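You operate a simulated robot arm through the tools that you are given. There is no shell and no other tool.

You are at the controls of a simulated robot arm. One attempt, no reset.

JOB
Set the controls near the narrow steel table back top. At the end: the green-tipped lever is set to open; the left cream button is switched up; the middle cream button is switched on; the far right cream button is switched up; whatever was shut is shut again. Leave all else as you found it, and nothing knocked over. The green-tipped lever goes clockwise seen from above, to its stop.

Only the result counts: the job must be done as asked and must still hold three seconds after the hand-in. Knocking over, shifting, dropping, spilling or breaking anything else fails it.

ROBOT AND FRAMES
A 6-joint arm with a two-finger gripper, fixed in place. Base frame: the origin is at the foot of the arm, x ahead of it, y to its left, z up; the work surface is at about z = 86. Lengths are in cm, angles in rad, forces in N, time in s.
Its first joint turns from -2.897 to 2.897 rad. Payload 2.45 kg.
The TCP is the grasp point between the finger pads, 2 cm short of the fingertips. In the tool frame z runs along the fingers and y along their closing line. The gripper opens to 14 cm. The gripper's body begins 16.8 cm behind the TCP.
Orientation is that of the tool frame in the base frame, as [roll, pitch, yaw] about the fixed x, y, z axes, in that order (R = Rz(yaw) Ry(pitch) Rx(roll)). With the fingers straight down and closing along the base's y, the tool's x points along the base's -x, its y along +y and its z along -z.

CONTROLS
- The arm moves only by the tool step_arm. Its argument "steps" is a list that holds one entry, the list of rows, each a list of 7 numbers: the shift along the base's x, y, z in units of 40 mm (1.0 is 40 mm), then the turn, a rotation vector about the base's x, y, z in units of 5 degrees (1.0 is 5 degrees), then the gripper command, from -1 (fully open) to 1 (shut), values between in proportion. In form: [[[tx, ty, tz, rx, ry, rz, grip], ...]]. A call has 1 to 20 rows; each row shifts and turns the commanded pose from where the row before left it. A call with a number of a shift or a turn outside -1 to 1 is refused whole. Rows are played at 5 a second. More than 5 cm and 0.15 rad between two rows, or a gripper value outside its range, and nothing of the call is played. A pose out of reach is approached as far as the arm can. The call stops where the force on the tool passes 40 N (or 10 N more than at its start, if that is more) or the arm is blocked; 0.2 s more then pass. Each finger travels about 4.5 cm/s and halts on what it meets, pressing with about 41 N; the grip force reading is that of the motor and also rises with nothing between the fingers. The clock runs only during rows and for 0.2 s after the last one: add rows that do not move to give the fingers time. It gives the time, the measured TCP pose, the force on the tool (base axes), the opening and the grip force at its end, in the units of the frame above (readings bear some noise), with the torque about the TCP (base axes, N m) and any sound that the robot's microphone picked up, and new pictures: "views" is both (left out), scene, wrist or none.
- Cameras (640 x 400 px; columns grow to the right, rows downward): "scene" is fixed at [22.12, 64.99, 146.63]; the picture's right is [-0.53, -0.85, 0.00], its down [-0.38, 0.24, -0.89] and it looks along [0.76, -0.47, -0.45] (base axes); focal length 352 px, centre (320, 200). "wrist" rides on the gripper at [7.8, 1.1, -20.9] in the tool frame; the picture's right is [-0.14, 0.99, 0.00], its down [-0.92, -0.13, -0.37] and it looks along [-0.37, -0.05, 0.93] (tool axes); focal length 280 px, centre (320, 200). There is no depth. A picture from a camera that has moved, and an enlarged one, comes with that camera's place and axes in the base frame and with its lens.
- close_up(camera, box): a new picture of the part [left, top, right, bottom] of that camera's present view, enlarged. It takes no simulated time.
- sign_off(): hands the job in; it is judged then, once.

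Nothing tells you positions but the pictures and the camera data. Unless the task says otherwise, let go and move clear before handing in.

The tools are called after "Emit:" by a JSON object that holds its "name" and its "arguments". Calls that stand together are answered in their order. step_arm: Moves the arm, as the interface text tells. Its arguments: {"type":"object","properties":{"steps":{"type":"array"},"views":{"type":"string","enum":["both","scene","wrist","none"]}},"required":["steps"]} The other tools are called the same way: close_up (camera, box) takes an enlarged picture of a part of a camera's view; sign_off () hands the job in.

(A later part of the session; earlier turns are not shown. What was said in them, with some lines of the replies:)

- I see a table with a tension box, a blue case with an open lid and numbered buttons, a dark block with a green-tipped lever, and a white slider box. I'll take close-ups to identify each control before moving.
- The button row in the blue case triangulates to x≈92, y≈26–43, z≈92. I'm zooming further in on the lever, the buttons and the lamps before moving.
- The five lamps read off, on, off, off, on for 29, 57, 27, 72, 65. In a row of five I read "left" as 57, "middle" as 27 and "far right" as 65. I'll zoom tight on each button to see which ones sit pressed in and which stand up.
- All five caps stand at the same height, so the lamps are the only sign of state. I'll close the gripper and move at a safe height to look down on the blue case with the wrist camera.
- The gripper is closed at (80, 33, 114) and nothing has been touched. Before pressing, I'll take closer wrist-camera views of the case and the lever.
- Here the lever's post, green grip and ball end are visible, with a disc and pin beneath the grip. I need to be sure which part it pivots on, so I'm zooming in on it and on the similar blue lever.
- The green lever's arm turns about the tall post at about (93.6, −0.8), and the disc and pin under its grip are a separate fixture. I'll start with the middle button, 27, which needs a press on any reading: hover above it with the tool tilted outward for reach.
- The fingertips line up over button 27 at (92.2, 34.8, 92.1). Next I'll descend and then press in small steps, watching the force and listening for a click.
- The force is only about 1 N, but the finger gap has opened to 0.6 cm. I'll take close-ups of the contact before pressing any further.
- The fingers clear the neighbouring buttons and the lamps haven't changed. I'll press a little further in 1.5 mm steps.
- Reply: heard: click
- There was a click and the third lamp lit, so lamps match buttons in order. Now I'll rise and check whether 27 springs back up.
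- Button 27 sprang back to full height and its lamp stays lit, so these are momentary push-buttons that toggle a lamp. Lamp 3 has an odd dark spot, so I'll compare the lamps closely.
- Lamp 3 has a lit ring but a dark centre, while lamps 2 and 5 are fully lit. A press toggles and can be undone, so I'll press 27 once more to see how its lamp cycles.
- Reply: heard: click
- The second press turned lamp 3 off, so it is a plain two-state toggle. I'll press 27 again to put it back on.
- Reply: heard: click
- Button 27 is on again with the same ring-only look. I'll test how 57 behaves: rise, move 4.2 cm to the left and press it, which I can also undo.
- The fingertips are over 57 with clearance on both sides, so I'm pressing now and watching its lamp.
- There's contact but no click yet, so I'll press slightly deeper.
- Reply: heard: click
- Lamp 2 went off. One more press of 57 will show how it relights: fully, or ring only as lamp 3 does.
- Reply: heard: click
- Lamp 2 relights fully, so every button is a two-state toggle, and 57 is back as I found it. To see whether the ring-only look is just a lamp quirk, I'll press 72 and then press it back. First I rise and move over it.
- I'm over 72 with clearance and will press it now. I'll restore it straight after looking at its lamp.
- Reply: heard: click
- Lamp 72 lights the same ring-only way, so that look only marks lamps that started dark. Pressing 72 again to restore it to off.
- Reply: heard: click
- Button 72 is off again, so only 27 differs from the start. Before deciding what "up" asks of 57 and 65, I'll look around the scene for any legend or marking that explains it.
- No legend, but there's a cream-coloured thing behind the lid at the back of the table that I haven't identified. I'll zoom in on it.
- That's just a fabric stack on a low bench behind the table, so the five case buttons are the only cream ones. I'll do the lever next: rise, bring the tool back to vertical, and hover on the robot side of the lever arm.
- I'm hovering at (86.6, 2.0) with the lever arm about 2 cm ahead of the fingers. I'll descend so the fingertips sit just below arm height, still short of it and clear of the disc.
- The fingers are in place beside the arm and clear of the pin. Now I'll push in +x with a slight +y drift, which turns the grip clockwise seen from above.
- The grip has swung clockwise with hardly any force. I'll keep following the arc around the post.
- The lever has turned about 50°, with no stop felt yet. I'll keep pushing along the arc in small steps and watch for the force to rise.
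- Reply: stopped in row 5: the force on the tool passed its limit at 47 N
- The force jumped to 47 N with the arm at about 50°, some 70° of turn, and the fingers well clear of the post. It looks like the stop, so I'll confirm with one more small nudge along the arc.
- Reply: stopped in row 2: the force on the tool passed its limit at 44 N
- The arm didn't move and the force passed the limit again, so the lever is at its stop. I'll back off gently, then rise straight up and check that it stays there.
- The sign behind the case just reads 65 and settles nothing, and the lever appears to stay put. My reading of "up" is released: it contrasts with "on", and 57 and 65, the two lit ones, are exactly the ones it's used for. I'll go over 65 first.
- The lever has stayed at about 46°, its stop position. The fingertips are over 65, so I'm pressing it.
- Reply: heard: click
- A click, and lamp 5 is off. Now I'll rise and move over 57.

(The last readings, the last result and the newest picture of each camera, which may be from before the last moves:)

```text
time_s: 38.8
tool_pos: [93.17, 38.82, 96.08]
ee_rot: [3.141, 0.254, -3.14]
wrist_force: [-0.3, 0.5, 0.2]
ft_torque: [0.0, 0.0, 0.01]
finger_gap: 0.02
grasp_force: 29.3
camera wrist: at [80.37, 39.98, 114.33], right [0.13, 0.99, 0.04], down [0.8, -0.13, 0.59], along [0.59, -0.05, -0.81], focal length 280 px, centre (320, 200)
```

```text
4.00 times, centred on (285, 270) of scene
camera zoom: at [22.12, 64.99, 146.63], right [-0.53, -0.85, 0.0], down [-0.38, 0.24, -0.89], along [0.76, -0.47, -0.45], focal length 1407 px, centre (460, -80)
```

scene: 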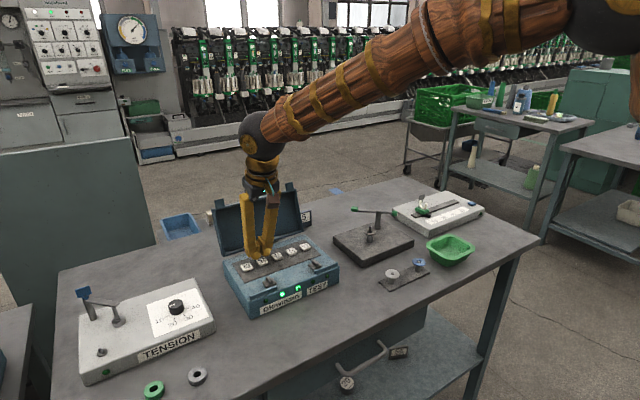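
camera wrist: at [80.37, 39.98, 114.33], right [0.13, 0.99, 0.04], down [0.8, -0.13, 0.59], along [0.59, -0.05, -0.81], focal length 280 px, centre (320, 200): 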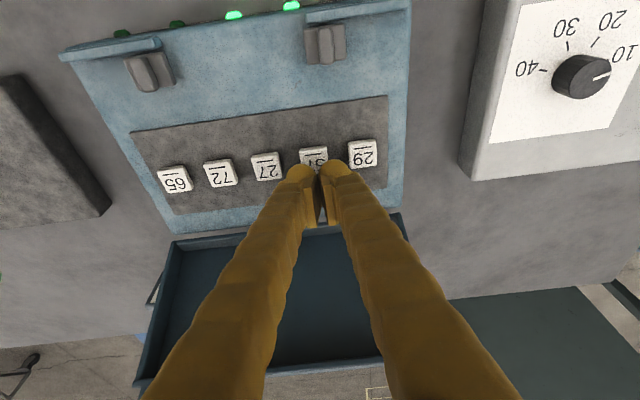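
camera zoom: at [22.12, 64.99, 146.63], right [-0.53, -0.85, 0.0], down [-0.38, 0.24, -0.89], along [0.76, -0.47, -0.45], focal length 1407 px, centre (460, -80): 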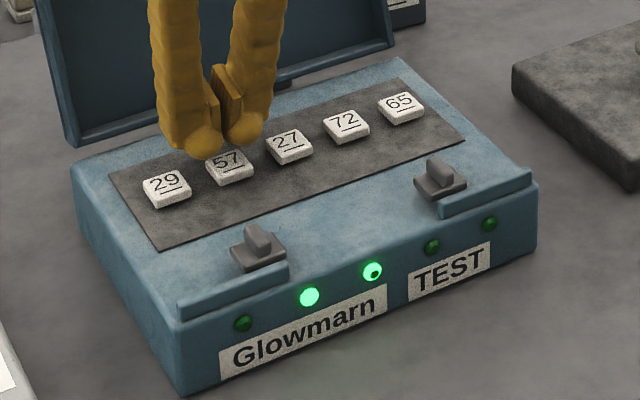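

The fingertips are over 57 at y≈38.8 and lamp 5 stays off. I'm pressing 57.

Emit:
{"name": "step_arm", "arguments": {"steps": [[[0, 0.03, -0.15, 0, 0, 0, 1], [0, 0, -0.1, 0, 0, 0, 1], [0, 0, -0.06, 0, 0, 0, 1], [0, 0, -0.05, 0, 0, 0, 1], [0, 0, 0, 0, 0, 0, 1]]], "views": "none"}}

Emit:
{"name": "close_up", "arguments": {"camera": "scene", "box": [262, 280, 344, 315]}}

```text
time_s: 40.0
tool_pos: [93.33, 39.12, 94.74]
ee_rot: [3.14, 0.253, -3.141]
wrist_force: [1.9, -0.1, 3.2]
ft_torque: [-0.02, -0.01, 0.0]
finger_gap: 0.61
grasp_force: 30.1
heard: click
```

```text
7.80 times, centred on (303, 298) of scene
camera zoom: at [22.12, 64.99, 146.63], right [-0.53, -0.85, 0.0], down [-0.38, 0.24, -0.89], along [0.76, -0.47, -0.45], focal length 2746 px, centre (453, -561)
```

zoom: 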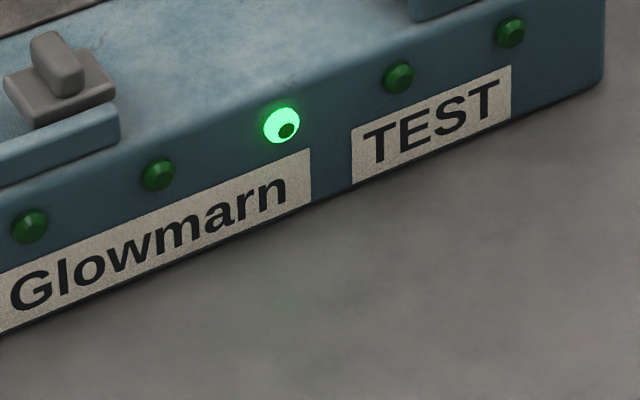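

A click, and only lamp 3 (27) is lit now. I'll rise, move well clear and bring the tool back to vertical for a final check of the whole table.

Emit:
{"name": "step_arm", "arguments": {"steps": [[[0, 0, 0.4, 0, 0, 0, 1], [0, 0, 0.9, 0, 0, 0, 1], [-0.5, 0, 0.9, 0, 0, 0, 1], [-0.5, 0, 0.9, 0, 0, 0, 1], [-0.8, -0.5, 0.5, 0, 1, 0, 1], [-0.8, -0.8, 0, 0, 1, 0, 1], [-0.8, -0.9, 0, 0, 1, 0, 1], [-0.8, -0.9, 0, 0, 0, 0, 1], [-0.6, -0.9, 0, 0, 0, 0, 1], [0, 0, 0, 0, 0, 0, 1], [0, 0, 0, 0, 0, 0, 1], [0, 0, 0, 0, 0, 0, 1]]], "views": "both"}}

Emit:
{"name": "close_up", "arguments": {"camera": "scene", "box": [200, 170, 360, 330]}}

Emit:
{"name": "close_up", "arguments": {"camera": "scene", "box": [320, 170, 500, 300]}}

Emit:
{"name": "close_up", "arguments": {"camera": "scene", "box": [60, 260, 240, 400]}}

```text
time_s: 42.6
tool_pos: [73.87, 23.1, 109.13]
ee_rot: [3.14, -0.011, 3.142]
wrist_force: [1.2, -0.3, -0.2]
ft_torque: [-0.02, 0.01, -0.01]
finger_gap: 0.0
grasp_force: 29.3
camera wrist: at [66.12, 24.23, 130.18], right [0.14, 0.99, 0.0], down [0.92, -0.13, 0.36], along [0.36, -0.05, -0.93], focal length 280 px, centre (320, 200)
```

scene: 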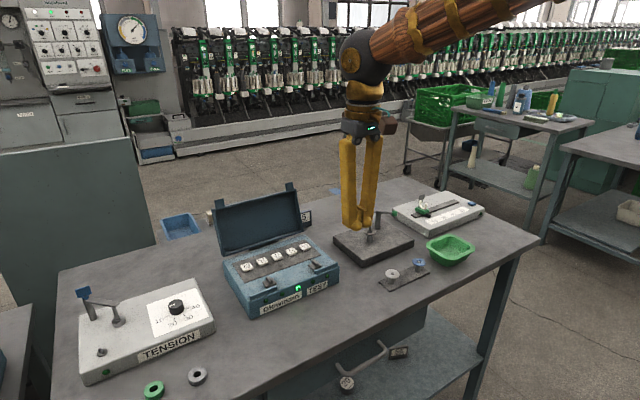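
wrist: 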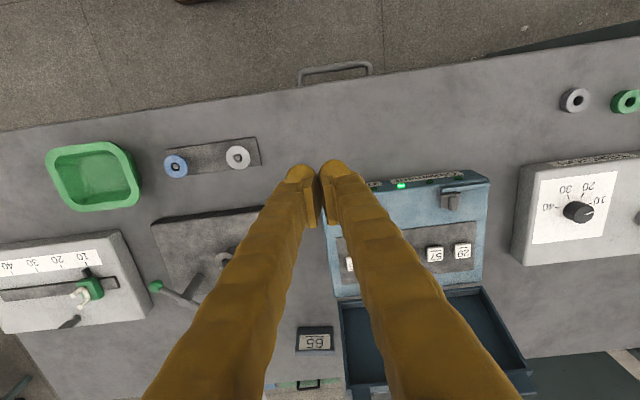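

```text
2.50 times, centred on (280, 250) of scene
camera zoom: at [22.12, 64.99, 146.63], right [-0.53, -0.85, 0.0], down [-0.38, 0.24, -0.89], along [0.76, -0.47, -0.45], focal length 880 px, centre (420, 75)
```

zoom: 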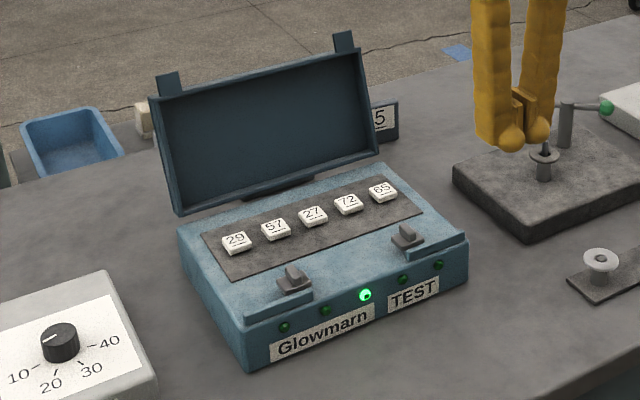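

```text
3.08 times, centred on (410, 235) of scene
camera zoom: at [22.12, 64.99, 146.63], right [-0.53, -0.85, 0.0], down [-0.38, 0.24, -0.89], along [0.76, -0.47, -0.45], focal length 1082 px, centre (43, 92)
```

zoom: 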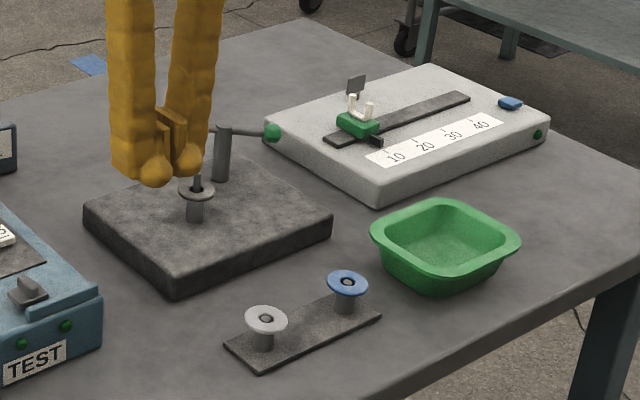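

```text
2.86 times, centred on (150, 330) of scene
camera zoom: at [22.12, 64.99, 146.63], right [-0.53, -0.85, 0.0], down [-0.38, 0.24, -0.89], along [0.76, -0.47, -0.45], focal length 1005 px, centre (806, -171)
```

zoom: 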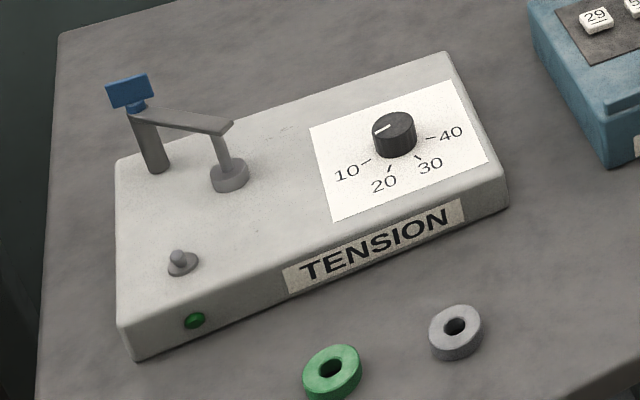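

Final check: the green-tipped lever is at its clockwise stop, 27 is on, 57 and 65 are released, and 29 and 72 are unlit as at the start. The lid is still open as I found it, nothing else has moved and the arm is clear, so I'm handing in.

Emit:
{"name": "sign_off", "arguments": {}}

```text
The job is handed in.
```

I've handed the job in. I can't be sure I set the left and far right buttons as you meant, because "switched up" could be read two ways. No result came back, only confirmation of the hand-in.

| Control | At the start | At hand-in |
|---|---|---|
| Green-tipped lever | short of its stop | turned clockwise to its stop, about 75°, and it stayed there |
| Left cream button (57) | lamp lit | lamp off |
| Middle cream button (27) | lamp off | lamp lit |
| Far right cream button (65) | lamp lit | lamp off |

- **"Switched up":** the caps spring back to the same height either way, so only the lamps show whether a button is on. I took "up" to mean released, or off. The job used "on" for the middle button, and 57 and 65 were the two already lit. If "up" means on, both are now wrong.
- **"Left":** I took this as the second of the five buttons, since the job also says "far right". If you meant the leftmost, 29, I never pressed it; its lamp was off at the start and still is.
- **Extra presses:** while checking how the buttons work, I pressed 72 twice, and gave 27 and 57 two extra presses each. 72 ended as it started.
- **Lid and surroundings:** the case lid was open at the start, so I left it open. I opened nothing that was shut, and nothing else in view looked moved or knocked over.
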